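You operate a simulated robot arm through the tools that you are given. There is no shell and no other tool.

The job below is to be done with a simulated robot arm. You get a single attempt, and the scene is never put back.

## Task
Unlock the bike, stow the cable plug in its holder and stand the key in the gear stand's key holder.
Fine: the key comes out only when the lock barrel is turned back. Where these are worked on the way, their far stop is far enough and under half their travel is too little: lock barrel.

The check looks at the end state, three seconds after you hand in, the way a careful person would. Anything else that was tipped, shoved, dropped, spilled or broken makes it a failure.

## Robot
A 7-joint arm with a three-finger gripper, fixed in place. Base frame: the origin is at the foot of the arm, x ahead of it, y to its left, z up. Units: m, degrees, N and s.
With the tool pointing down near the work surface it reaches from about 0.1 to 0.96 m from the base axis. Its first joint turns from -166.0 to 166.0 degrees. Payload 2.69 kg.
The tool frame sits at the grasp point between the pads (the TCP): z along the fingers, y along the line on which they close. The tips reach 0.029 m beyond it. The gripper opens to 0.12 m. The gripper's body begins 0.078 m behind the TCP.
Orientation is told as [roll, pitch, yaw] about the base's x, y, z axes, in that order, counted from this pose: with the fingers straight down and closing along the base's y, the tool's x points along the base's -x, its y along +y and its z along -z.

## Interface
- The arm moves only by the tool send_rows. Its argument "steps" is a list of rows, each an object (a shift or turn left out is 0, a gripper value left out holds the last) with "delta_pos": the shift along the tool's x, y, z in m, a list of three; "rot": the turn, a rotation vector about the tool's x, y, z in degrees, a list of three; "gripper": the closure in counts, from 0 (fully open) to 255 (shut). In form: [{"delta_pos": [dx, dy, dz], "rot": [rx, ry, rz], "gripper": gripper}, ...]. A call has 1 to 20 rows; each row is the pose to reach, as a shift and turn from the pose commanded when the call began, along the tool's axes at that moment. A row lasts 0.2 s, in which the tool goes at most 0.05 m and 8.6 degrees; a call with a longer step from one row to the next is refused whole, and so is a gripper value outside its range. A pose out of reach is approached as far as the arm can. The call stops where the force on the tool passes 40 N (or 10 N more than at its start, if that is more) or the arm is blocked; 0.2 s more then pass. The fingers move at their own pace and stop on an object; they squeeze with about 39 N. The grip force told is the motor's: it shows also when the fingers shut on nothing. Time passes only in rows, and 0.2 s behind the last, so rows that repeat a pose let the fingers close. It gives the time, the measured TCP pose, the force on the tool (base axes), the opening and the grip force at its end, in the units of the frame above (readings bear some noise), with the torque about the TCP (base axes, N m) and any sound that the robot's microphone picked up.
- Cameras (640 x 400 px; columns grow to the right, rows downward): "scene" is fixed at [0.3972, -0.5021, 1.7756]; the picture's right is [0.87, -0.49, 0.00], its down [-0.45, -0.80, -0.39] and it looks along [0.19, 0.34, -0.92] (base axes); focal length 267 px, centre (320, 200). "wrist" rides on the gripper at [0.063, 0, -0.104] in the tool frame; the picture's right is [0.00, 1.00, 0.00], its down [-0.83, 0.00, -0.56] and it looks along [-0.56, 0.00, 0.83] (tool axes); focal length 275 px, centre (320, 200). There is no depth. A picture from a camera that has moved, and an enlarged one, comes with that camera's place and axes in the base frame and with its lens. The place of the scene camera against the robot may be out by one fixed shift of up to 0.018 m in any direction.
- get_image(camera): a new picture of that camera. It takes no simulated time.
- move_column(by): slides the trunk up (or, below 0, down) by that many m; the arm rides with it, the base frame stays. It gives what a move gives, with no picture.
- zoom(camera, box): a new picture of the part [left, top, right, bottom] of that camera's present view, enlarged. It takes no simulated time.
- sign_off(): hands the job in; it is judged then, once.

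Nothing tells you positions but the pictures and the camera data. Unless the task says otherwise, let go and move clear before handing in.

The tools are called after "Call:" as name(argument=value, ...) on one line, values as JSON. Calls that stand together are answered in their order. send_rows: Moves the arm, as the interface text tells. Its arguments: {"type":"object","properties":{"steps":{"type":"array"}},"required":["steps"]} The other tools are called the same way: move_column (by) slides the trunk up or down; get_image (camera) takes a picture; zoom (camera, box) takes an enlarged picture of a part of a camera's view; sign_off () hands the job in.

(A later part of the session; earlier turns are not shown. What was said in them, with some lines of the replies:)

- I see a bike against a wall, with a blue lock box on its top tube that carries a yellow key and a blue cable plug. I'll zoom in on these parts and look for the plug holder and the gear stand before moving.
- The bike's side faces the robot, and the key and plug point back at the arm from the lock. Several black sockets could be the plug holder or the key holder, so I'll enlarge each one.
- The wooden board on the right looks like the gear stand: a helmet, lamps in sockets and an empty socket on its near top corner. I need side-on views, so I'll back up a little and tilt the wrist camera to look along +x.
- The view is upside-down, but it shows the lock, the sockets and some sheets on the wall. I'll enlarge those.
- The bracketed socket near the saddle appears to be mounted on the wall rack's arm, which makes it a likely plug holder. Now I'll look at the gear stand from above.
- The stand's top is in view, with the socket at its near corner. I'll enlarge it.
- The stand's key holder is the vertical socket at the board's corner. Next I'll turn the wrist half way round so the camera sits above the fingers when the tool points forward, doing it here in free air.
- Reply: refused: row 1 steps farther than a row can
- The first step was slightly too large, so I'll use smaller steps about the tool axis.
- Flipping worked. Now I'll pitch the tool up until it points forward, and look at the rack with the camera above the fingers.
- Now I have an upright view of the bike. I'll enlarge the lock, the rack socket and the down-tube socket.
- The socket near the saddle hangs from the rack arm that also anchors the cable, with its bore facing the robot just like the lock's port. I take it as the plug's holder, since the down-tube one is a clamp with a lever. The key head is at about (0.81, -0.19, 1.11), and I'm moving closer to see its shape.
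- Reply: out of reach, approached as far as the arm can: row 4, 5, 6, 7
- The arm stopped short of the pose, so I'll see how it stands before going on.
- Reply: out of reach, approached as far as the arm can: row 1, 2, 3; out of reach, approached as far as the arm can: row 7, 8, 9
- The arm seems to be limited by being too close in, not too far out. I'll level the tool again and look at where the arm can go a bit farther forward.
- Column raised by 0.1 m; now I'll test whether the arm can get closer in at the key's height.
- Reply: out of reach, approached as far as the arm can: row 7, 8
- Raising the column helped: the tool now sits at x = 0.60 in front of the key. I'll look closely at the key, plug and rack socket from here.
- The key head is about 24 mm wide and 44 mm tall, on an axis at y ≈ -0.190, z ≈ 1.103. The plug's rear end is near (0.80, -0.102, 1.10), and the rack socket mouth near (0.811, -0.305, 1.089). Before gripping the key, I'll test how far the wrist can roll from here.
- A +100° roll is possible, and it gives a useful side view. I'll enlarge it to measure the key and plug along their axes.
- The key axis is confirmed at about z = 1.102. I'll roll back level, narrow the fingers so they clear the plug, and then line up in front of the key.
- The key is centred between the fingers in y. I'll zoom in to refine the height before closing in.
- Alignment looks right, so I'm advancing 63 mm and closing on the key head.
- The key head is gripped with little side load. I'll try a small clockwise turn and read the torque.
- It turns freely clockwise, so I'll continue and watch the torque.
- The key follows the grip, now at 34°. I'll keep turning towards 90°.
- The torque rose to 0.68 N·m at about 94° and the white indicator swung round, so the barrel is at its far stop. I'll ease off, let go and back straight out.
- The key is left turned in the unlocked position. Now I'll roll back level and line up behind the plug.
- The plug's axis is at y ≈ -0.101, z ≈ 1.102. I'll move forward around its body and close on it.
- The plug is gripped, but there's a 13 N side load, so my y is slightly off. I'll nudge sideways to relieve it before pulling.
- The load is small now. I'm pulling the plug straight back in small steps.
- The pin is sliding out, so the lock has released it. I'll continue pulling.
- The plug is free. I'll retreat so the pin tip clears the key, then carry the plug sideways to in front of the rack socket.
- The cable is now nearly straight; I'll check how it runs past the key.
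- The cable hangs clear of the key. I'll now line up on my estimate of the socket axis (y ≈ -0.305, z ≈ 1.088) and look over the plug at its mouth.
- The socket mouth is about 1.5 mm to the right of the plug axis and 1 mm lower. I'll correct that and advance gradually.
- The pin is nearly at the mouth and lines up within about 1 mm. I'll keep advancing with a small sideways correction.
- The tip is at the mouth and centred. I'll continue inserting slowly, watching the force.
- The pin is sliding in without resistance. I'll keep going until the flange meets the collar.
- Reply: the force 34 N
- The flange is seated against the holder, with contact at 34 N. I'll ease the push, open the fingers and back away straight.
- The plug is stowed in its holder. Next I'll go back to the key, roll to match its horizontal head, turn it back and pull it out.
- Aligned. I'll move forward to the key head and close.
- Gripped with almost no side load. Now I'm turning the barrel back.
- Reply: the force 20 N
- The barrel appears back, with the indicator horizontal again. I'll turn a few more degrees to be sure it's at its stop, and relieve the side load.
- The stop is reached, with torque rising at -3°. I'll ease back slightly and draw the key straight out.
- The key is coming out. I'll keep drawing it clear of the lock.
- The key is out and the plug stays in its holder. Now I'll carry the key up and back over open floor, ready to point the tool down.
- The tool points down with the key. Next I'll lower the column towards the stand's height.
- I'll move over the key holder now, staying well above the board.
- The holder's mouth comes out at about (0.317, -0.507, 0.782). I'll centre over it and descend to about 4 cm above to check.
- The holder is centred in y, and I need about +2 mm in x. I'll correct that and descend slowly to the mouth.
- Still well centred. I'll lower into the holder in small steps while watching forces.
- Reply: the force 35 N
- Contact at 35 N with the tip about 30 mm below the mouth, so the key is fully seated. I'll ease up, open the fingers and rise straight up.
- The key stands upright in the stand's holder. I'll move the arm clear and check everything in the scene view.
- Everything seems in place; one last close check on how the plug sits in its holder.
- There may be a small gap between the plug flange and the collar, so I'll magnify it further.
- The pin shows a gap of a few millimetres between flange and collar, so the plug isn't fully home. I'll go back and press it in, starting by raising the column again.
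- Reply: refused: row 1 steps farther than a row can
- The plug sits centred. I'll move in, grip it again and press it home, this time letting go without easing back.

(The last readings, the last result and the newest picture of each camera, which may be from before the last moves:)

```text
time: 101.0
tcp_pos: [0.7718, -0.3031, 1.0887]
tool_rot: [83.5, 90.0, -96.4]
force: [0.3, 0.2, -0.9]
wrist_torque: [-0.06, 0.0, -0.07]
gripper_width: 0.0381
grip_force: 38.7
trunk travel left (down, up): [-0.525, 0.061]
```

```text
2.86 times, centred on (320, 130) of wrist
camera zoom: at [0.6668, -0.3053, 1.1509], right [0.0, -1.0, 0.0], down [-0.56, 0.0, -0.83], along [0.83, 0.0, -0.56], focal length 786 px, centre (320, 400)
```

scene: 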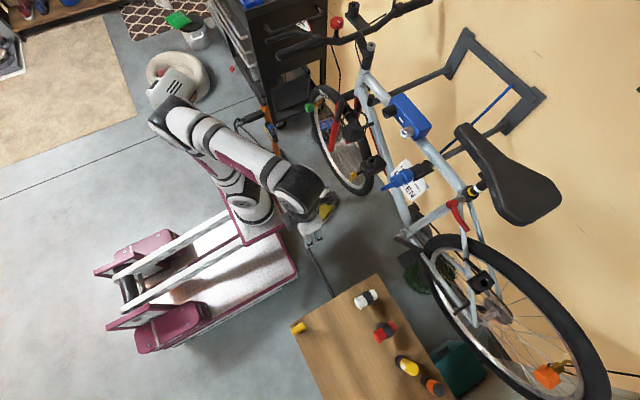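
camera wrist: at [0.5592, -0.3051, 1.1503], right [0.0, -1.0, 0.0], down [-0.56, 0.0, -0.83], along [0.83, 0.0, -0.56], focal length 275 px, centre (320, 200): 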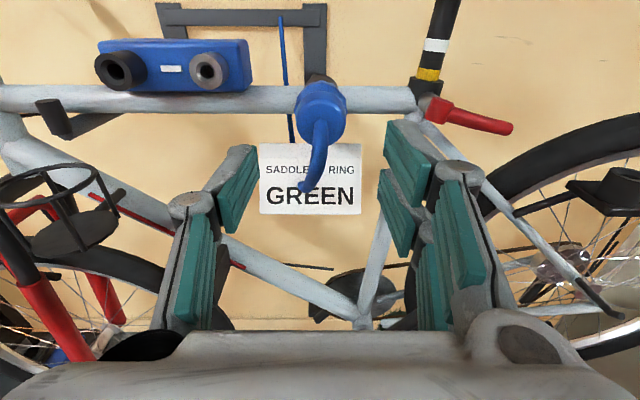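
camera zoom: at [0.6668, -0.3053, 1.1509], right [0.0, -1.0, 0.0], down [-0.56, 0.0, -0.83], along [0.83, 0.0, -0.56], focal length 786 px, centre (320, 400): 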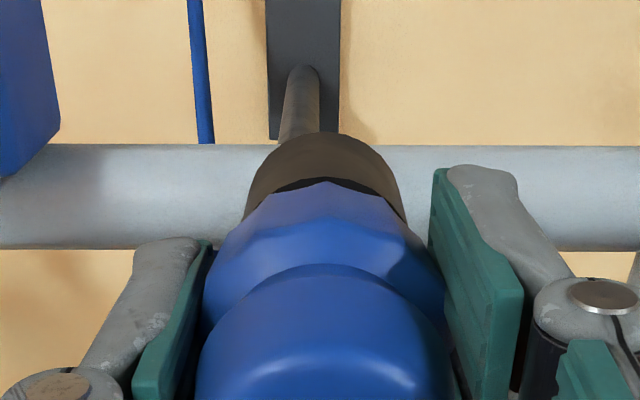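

Gripped with no load. Now I'm pressing forward in small steps.

Call:
send_rows(steps=[{"delta_pos": [0, 0, 0.002]}, {"delta_pos": [0, 0, 0.004]}, {"delta_pos": [0, 0, 0.006]}, {"delta_pos": [0, 0, 0.007]}, {"delta_pos": [0, 0, 0.007]}])

Call:
zoom(camera="scene", box=[395, 150, 430, 185])

Call:
zoom(camera="wrist", box=[250, 60, 390, 200])

```text
time: 102.2
tcp_pos: [0.7781, -0.3054, 1.088]
tool_rot: [-13.4, 89.9, 166.5]
force: [-32.1, 4.3, -1.9]
wrist_torque: [-0.04, 0.13, 0.04]
gripper_width: 0.0374
grip_force: 39.6
trunk travel left (down, up): [-0.525, 0.061]
```

```text
11.43 times, centred on (412, 168) of scene
camera zoom: at [0.3972, -0.5021, 1.7756], right [0.87, -0.49, 0.0], down [-0.45, -0.8, -0.39], along [0.19, 0.34, -0.92], focal length 3056 px, centre (-737, 571)
```

zoom: 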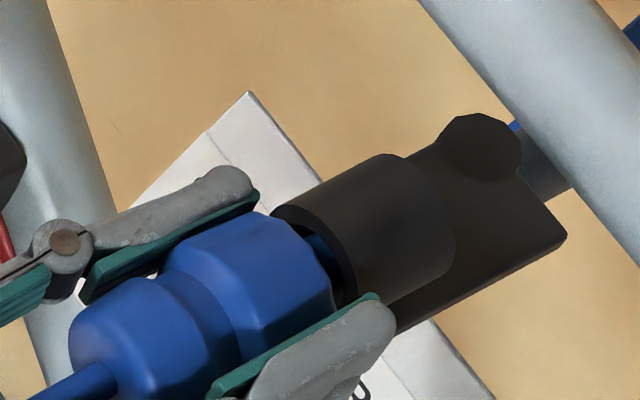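

```text
2.86 times, centred on (320, 130) of wrist
camera zoom: at [0.6728, -0.3056, 1.1505], right [0.0, -1.0, 0.0], down [-0.56, 0.0, -0.83], along [0.83, 0.0, -0.56], focal length 786 px, centre (320, 400)
```

zoom: 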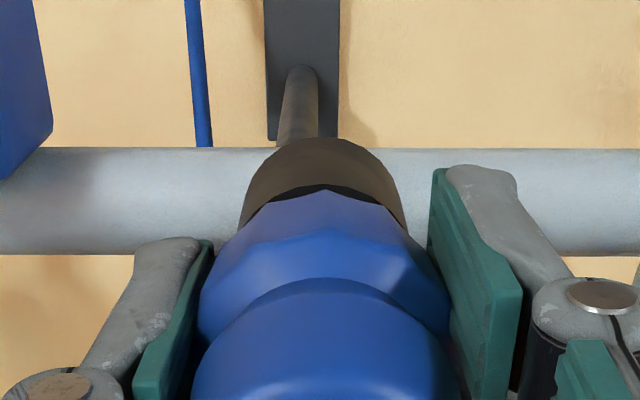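

The plug didn't move at all under 32 N and the fingers slid on it instead, so it's already bottomed in the holder. I'll release it and back away.

Call:
send_rows(steps=[{"delta_pos": [0, 0, -0.003], "gripper": 110}, {"delta_pos": [0, 0, -0.003], "gripper": 110}, {"delta_pos": [0, 0, -0.003], "gripper": 110}, {"delta_pos": [0, 0, -0.003], "gripper": 110}, {"delta_pos": [0, 0, -0.03], "gripper": 110}, {"delta_pos": [0, 0, -0.07], "gripper": 110}, {"delta_pos": [0, 0, -0.11], "gripper": 110}, {"delta_pos": [0.03, 0, -0.12], "gripper": 110}, {"delta_pos": [0.07, 0, -0.12], "gripper": 110}, {"delta_pos": [0.11, 0, -0.13], "gripper": 110}, {"delta_pos": [0.15, 0, -0.15], "gripper": 110}, {"delta_pos": [0.15, 0, -0.15], "gripper": 110}])

Call:
get_image(camera="scene")

Call:
zoom(camera="scene", box=[375, 150, 445, 205])

Call:
zoom(camera="scene", box=[280, 305, 330, 345])

Call:
get_image(camera="wrist")

```text
time: 104.8
tcp_pos: [0.6302, -0.3016, 1.2367]
tool_rot: [-29.9, 89.9, 150.1]
force: [0.0, -0.8, 0.7]
wrist_torque: [-0.03, -0.06, 0.0]
gripper_width: 0.0684
grip_force: 0.1
trunk travel left (down, up): [-0.525, 0.061]
```

```text
taken
```

scene: 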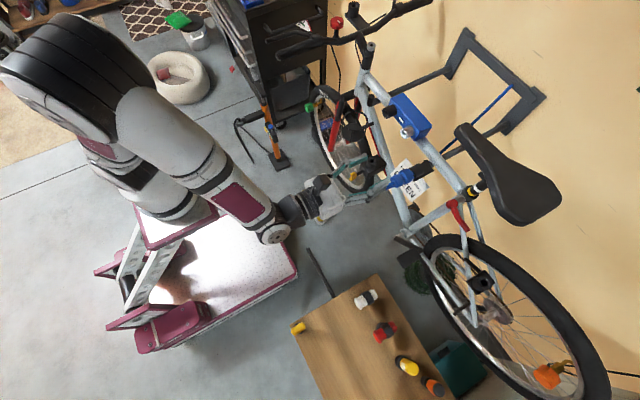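

```text
7.27 times, centred on (410, 178) of scene
camera zoom: at [0.3972, -0.5021, 1.7756], right [0.87, -0.49, 0.0], down [-0.45, -0.8, -0.39], along [0.19, 0.34, -0.92], focal length 1945 px, centre (-334, 364)
```

zoom: 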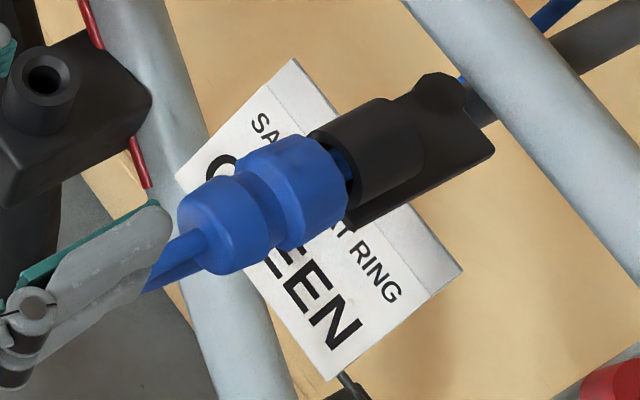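

```text
10.00 times, centred on (305, 325) of scene
camera zoom: at [0.3972, -0.5021, 1.7756], right [0.87, -0.49, 0.0], down [-0.45, -0.8, -0.39], along [0.19, 0.34, -0.92], focal length 2674 px, centre (470, -1050)
```

zoom: 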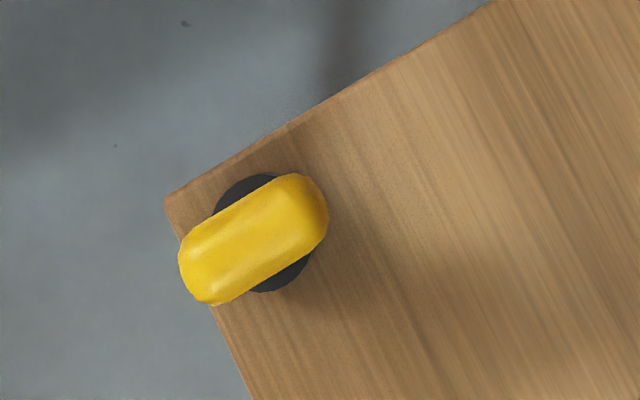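

```text
taken
camera wrist: at [0.5252, -0.3028, 1.2988], right [0.0, -1.0, 0.0], down [-0.56, 0.0, -0.83], along [0.83, 0.0, -0.56], focal length 275 px, centre (320, 200)
```

wrist: 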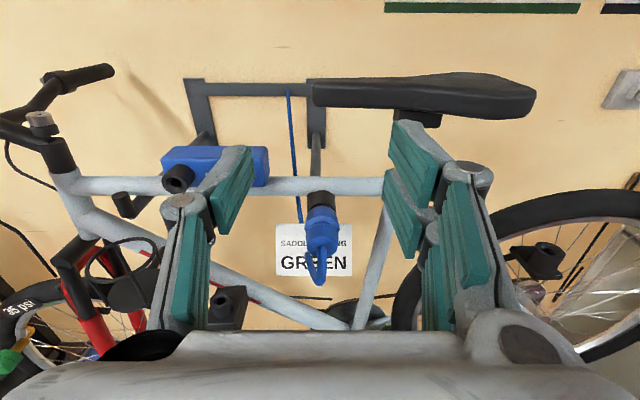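

The plug is stowed and the key stands in its holder, with nothing else disturbed. I'll move a bit farther back and have one last look before handing in.

Call:
send_rows(steps=[{"delta_pos": [0.03, 0.01, -0.03]}, {"delta_pos": [0.06, 0.02, -0.06]}, {"delta_pos": [0.09, 0.03, -0.09]}, {"delta_pos": [0.12, 0.04, -0.12]}, {"delta_pos": [0.14, 0.05, -0.13]}, {"delta_pos": [0.14, 0.05, -0.13]}])

Call:
get_image(camera="scene")

Call:
zoom(camera="scene", box=[340, 70, 480, 210])

Call:
zoom(camera="wrist", box=[220, 120, 380, 260])

```text
time: 106.2
tcp_pos: [0.4988, -0.3537, 1.3768]
tool_rot: [43.8, 90.0, -136.1]
force: [0.9, -0.5, 0.5]
wrist_torque: [0.04, 0.01, 0.03]
gripper_width: 0.0684
grip_force: 0.1
trunk travel left (down, up): [-0.525, 0.061]
```

```text
taken
```

scene: 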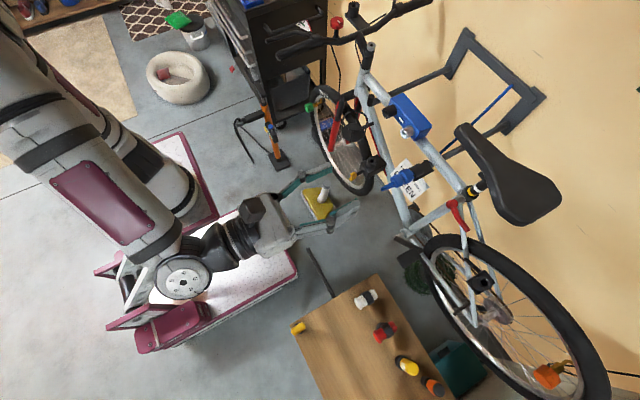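

```text
2.86 times, centred on (410, 140) of scene
camera zoom: at [0.3972, -0.5021, 1.7756], right [0.87, -0.49, 0.0], down [-0.45, -0.8, -0.39], along [0.19, 0.34, -0.92], focal length 764 px, centre (63, 371)
```

zoom: 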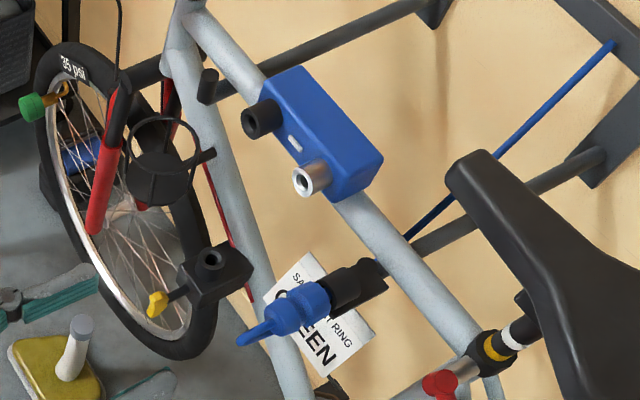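

```text
2.86 times, centred on (300, 190) of wrist
camera zoom: at [0.3942, -0.3552, 1.4403], right [0.0, -1.0, 0.0], down [-0.56, 0.0, -0.83], along [0.83, 0.0, -0.56], focal length 786 px, centre (377, 229)
```

zoom: 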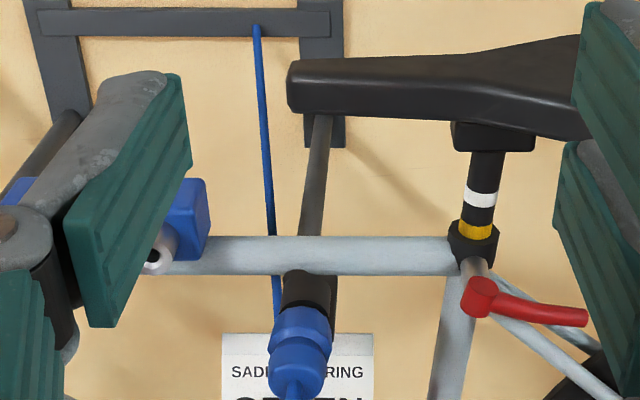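

The lock is open and empty, with its barrel turned back. The plug sits in the rack holder, the key stands in the gear stand's holder, and the arm is clear. I'm handing in.

Call:
sign_off()

```text
The job is handed in.
```

The bike is unlocked, the cable plug is in the socket on the wall rack's arm, and the key stands upright in the gear stand's corner holder. The job is handed in, and I don't have the check's result.

- **Lock:** I turned the key to its far stop, about 90°, and drew the plug out. I then turned the barrel back to its stop and pulled the key out.
- **Plug:** No label marked its holder. I chose the rack socket because the cable is anchored on the same rack and the bore faces the same way as the lock's port. The only other likely one was a clamp with a lever on the down tube. A gap of a few millimetres shows between the plug's flange and the collar. When I gripped it again and pressed with about 32 N it did not move, so I take it to be fully in.
- **Key:** It went about 30 mm into the holder and came to a firm stop.

In the last pictures nothing else looked tipped or moved, and the gripper is open and clear of everything.
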